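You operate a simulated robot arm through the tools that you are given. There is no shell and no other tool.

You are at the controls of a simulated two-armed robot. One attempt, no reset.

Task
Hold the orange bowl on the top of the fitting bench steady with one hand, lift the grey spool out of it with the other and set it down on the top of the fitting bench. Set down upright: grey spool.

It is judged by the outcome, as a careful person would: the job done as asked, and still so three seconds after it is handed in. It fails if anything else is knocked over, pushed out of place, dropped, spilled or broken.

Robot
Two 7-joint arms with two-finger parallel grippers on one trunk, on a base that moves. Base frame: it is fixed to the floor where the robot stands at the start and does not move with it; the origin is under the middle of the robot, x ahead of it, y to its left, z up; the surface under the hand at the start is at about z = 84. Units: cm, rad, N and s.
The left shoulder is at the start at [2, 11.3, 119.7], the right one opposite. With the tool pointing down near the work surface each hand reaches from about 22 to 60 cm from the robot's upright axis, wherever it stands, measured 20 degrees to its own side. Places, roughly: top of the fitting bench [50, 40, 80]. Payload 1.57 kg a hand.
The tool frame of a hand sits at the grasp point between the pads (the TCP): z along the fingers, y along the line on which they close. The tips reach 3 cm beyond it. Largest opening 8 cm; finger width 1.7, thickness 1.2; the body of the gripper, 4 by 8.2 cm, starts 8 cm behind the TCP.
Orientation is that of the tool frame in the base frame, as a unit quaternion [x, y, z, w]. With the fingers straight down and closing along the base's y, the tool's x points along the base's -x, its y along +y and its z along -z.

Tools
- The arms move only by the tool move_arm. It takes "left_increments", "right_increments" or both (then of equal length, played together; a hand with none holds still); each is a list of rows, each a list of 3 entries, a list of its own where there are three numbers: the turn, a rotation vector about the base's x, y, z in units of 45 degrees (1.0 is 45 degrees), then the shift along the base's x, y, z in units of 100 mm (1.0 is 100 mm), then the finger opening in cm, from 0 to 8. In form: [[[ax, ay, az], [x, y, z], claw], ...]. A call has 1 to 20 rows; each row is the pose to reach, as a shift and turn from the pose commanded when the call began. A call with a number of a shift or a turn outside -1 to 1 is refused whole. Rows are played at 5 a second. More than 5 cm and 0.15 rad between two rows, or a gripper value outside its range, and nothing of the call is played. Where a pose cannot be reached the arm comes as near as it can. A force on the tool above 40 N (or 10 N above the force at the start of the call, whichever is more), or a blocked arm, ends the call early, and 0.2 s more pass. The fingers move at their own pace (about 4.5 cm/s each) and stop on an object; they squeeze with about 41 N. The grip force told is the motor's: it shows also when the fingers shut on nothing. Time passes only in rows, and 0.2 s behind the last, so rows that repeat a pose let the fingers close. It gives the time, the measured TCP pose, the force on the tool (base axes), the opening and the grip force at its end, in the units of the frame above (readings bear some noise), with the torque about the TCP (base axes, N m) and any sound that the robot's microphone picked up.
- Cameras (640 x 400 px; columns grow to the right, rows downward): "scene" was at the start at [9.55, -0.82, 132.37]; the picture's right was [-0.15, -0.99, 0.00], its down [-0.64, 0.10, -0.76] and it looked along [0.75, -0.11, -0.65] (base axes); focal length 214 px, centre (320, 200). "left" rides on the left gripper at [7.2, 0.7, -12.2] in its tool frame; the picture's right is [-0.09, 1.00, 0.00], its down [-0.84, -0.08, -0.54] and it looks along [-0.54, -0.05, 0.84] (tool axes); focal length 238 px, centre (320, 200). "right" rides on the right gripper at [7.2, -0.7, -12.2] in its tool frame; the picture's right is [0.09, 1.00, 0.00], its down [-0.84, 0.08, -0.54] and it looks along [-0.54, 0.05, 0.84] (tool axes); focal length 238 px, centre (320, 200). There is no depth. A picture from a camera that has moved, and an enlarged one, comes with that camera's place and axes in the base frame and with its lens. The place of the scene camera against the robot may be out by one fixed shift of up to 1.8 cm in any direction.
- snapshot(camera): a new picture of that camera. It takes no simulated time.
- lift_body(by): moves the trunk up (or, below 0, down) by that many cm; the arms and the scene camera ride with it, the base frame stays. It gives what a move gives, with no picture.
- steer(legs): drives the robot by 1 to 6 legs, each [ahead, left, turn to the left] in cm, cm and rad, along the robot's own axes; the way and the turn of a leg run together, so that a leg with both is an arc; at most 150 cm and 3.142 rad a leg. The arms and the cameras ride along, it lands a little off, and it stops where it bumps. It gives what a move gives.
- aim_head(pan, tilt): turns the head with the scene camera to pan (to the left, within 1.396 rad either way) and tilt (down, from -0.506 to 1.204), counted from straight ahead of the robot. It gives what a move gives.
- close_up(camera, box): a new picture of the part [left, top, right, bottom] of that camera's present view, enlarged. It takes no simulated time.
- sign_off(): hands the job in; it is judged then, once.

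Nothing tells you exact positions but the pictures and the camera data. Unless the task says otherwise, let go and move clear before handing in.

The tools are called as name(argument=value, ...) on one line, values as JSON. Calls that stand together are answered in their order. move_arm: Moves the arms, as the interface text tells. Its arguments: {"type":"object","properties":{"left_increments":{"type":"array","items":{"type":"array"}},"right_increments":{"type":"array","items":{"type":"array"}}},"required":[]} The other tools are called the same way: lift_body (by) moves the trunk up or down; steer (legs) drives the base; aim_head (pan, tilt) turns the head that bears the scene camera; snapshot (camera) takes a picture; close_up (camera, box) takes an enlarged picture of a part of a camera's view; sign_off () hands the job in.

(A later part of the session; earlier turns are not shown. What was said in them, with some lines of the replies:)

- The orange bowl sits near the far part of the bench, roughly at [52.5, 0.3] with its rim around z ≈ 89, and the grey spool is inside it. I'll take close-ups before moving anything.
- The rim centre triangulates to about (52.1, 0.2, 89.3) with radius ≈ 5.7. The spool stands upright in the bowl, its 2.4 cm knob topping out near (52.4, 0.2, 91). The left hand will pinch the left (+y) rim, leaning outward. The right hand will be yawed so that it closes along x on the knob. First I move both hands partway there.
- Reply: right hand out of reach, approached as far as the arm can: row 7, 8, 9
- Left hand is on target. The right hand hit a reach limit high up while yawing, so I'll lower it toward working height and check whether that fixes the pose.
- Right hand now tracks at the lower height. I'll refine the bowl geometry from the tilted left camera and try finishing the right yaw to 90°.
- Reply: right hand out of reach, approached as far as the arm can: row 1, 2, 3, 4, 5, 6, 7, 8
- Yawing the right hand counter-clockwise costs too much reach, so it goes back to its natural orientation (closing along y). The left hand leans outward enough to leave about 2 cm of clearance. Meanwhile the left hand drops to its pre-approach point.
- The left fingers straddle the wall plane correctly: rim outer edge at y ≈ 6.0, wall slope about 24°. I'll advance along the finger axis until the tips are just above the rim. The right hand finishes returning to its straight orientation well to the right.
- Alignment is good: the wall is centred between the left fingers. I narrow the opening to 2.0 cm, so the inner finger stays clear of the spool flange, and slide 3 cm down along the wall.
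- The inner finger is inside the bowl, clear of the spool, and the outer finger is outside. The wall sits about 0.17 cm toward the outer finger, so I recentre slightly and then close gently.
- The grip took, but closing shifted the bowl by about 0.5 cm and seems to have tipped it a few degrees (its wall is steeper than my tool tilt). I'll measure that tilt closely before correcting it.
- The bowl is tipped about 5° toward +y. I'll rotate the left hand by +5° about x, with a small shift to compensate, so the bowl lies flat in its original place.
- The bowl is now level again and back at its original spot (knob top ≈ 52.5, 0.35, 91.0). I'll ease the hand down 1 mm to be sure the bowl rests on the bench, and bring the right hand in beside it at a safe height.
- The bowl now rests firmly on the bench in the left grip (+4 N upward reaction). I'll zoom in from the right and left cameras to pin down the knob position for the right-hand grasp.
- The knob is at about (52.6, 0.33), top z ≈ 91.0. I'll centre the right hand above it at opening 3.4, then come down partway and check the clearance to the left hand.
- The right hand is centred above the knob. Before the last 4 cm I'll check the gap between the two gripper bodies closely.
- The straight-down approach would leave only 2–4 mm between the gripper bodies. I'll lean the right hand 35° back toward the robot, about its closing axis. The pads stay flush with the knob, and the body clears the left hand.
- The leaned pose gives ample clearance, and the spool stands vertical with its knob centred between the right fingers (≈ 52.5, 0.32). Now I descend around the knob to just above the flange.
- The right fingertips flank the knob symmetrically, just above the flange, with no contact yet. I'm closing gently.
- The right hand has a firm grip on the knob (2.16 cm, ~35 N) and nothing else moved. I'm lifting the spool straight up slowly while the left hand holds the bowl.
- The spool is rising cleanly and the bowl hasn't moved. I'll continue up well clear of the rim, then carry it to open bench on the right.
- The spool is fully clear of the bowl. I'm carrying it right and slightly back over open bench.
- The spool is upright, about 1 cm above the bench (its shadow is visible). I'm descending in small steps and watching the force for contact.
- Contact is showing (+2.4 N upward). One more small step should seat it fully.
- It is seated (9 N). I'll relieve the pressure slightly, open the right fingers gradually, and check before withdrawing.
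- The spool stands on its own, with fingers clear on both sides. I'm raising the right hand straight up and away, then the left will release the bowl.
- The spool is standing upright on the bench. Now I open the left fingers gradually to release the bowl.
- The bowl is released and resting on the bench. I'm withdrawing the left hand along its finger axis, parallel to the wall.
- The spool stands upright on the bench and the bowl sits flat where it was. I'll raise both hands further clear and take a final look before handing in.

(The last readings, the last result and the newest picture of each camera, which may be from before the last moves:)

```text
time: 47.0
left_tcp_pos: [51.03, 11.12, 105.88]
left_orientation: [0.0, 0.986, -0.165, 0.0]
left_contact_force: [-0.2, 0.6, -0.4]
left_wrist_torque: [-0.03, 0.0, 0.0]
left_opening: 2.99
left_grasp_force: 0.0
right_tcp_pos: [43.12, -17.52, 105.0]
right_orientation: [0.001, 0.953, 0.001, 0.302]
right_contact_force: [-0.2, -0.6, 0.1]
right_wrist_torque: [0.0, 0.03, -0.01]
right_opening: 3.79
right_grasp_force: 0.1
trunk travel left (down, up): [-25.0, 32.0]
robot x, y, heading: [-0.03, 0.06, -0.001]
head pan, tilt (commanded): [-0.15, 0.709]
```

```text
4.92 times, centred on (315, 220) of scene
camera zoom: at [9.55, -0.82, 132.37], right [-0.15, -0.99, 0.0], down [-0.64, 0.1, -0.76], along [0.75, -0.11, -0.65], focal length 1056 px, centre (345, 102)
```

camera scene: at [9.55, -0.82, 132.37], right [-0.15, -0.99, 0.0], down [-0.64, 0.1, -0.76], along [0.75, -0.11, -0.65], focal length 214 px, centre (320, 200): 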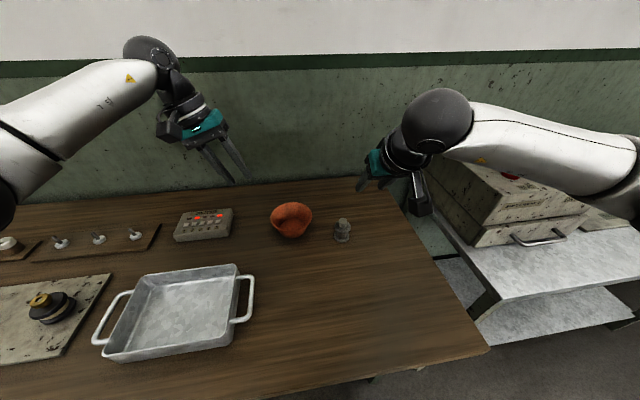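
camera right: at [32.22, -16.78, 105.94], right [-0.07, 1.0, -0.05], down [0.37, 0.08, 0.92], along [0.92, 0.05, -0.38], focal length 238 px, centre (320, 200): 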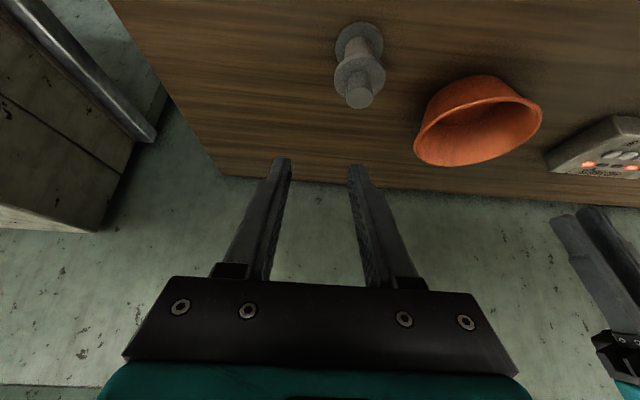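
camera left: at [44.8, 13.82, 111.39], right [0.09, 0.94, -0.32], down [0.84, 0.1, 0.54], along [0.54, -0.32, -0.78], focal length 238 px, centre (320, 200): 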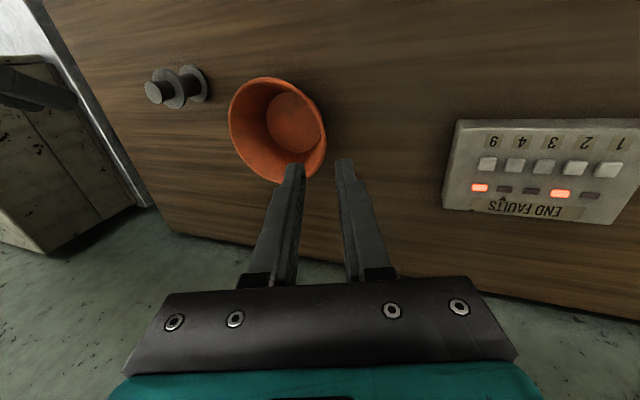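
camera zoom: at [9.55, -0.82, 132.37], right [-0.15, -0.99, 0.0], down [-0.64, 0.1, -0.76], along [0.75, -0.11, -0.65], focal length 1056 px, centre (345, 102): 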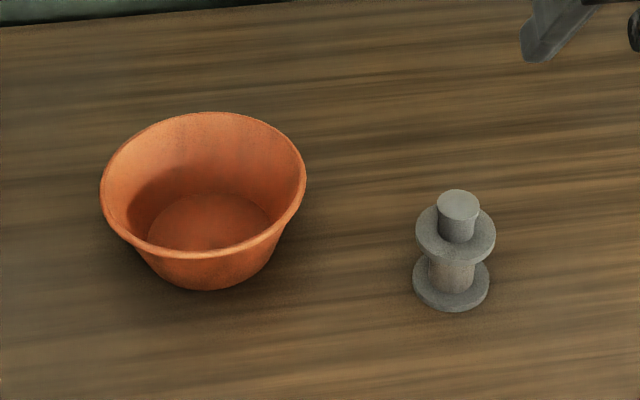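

The grey spool stands upright and still on the bench, the empty orange bowl is flat in its place, and both hands are clear with nothing else disturbed. I'm handing the job in.

sign_off()

```text
The job is handed in.
```

The grey spool is out of the orange bowl and standing upright on the fitting bench. I set it about 14 cm to the right of the bowl and signed the job off.

- **Bowl:** the left hand held its rim while the right hand lifted the spool out. It is now empty and flat on the bench, within a few millimetres of where it started.
- **One slip:** when the left hand first gripped the rim, the bowl slid about half a centimetre and tipped roughly 5° with the spool still inside. I levelled it and moved it back before lifting. The spool stayed upright in the bowl.
- **Surroundings:** I saw nothing else on the bench touched or moved. Both hands had let go and were well clear before I signed off.
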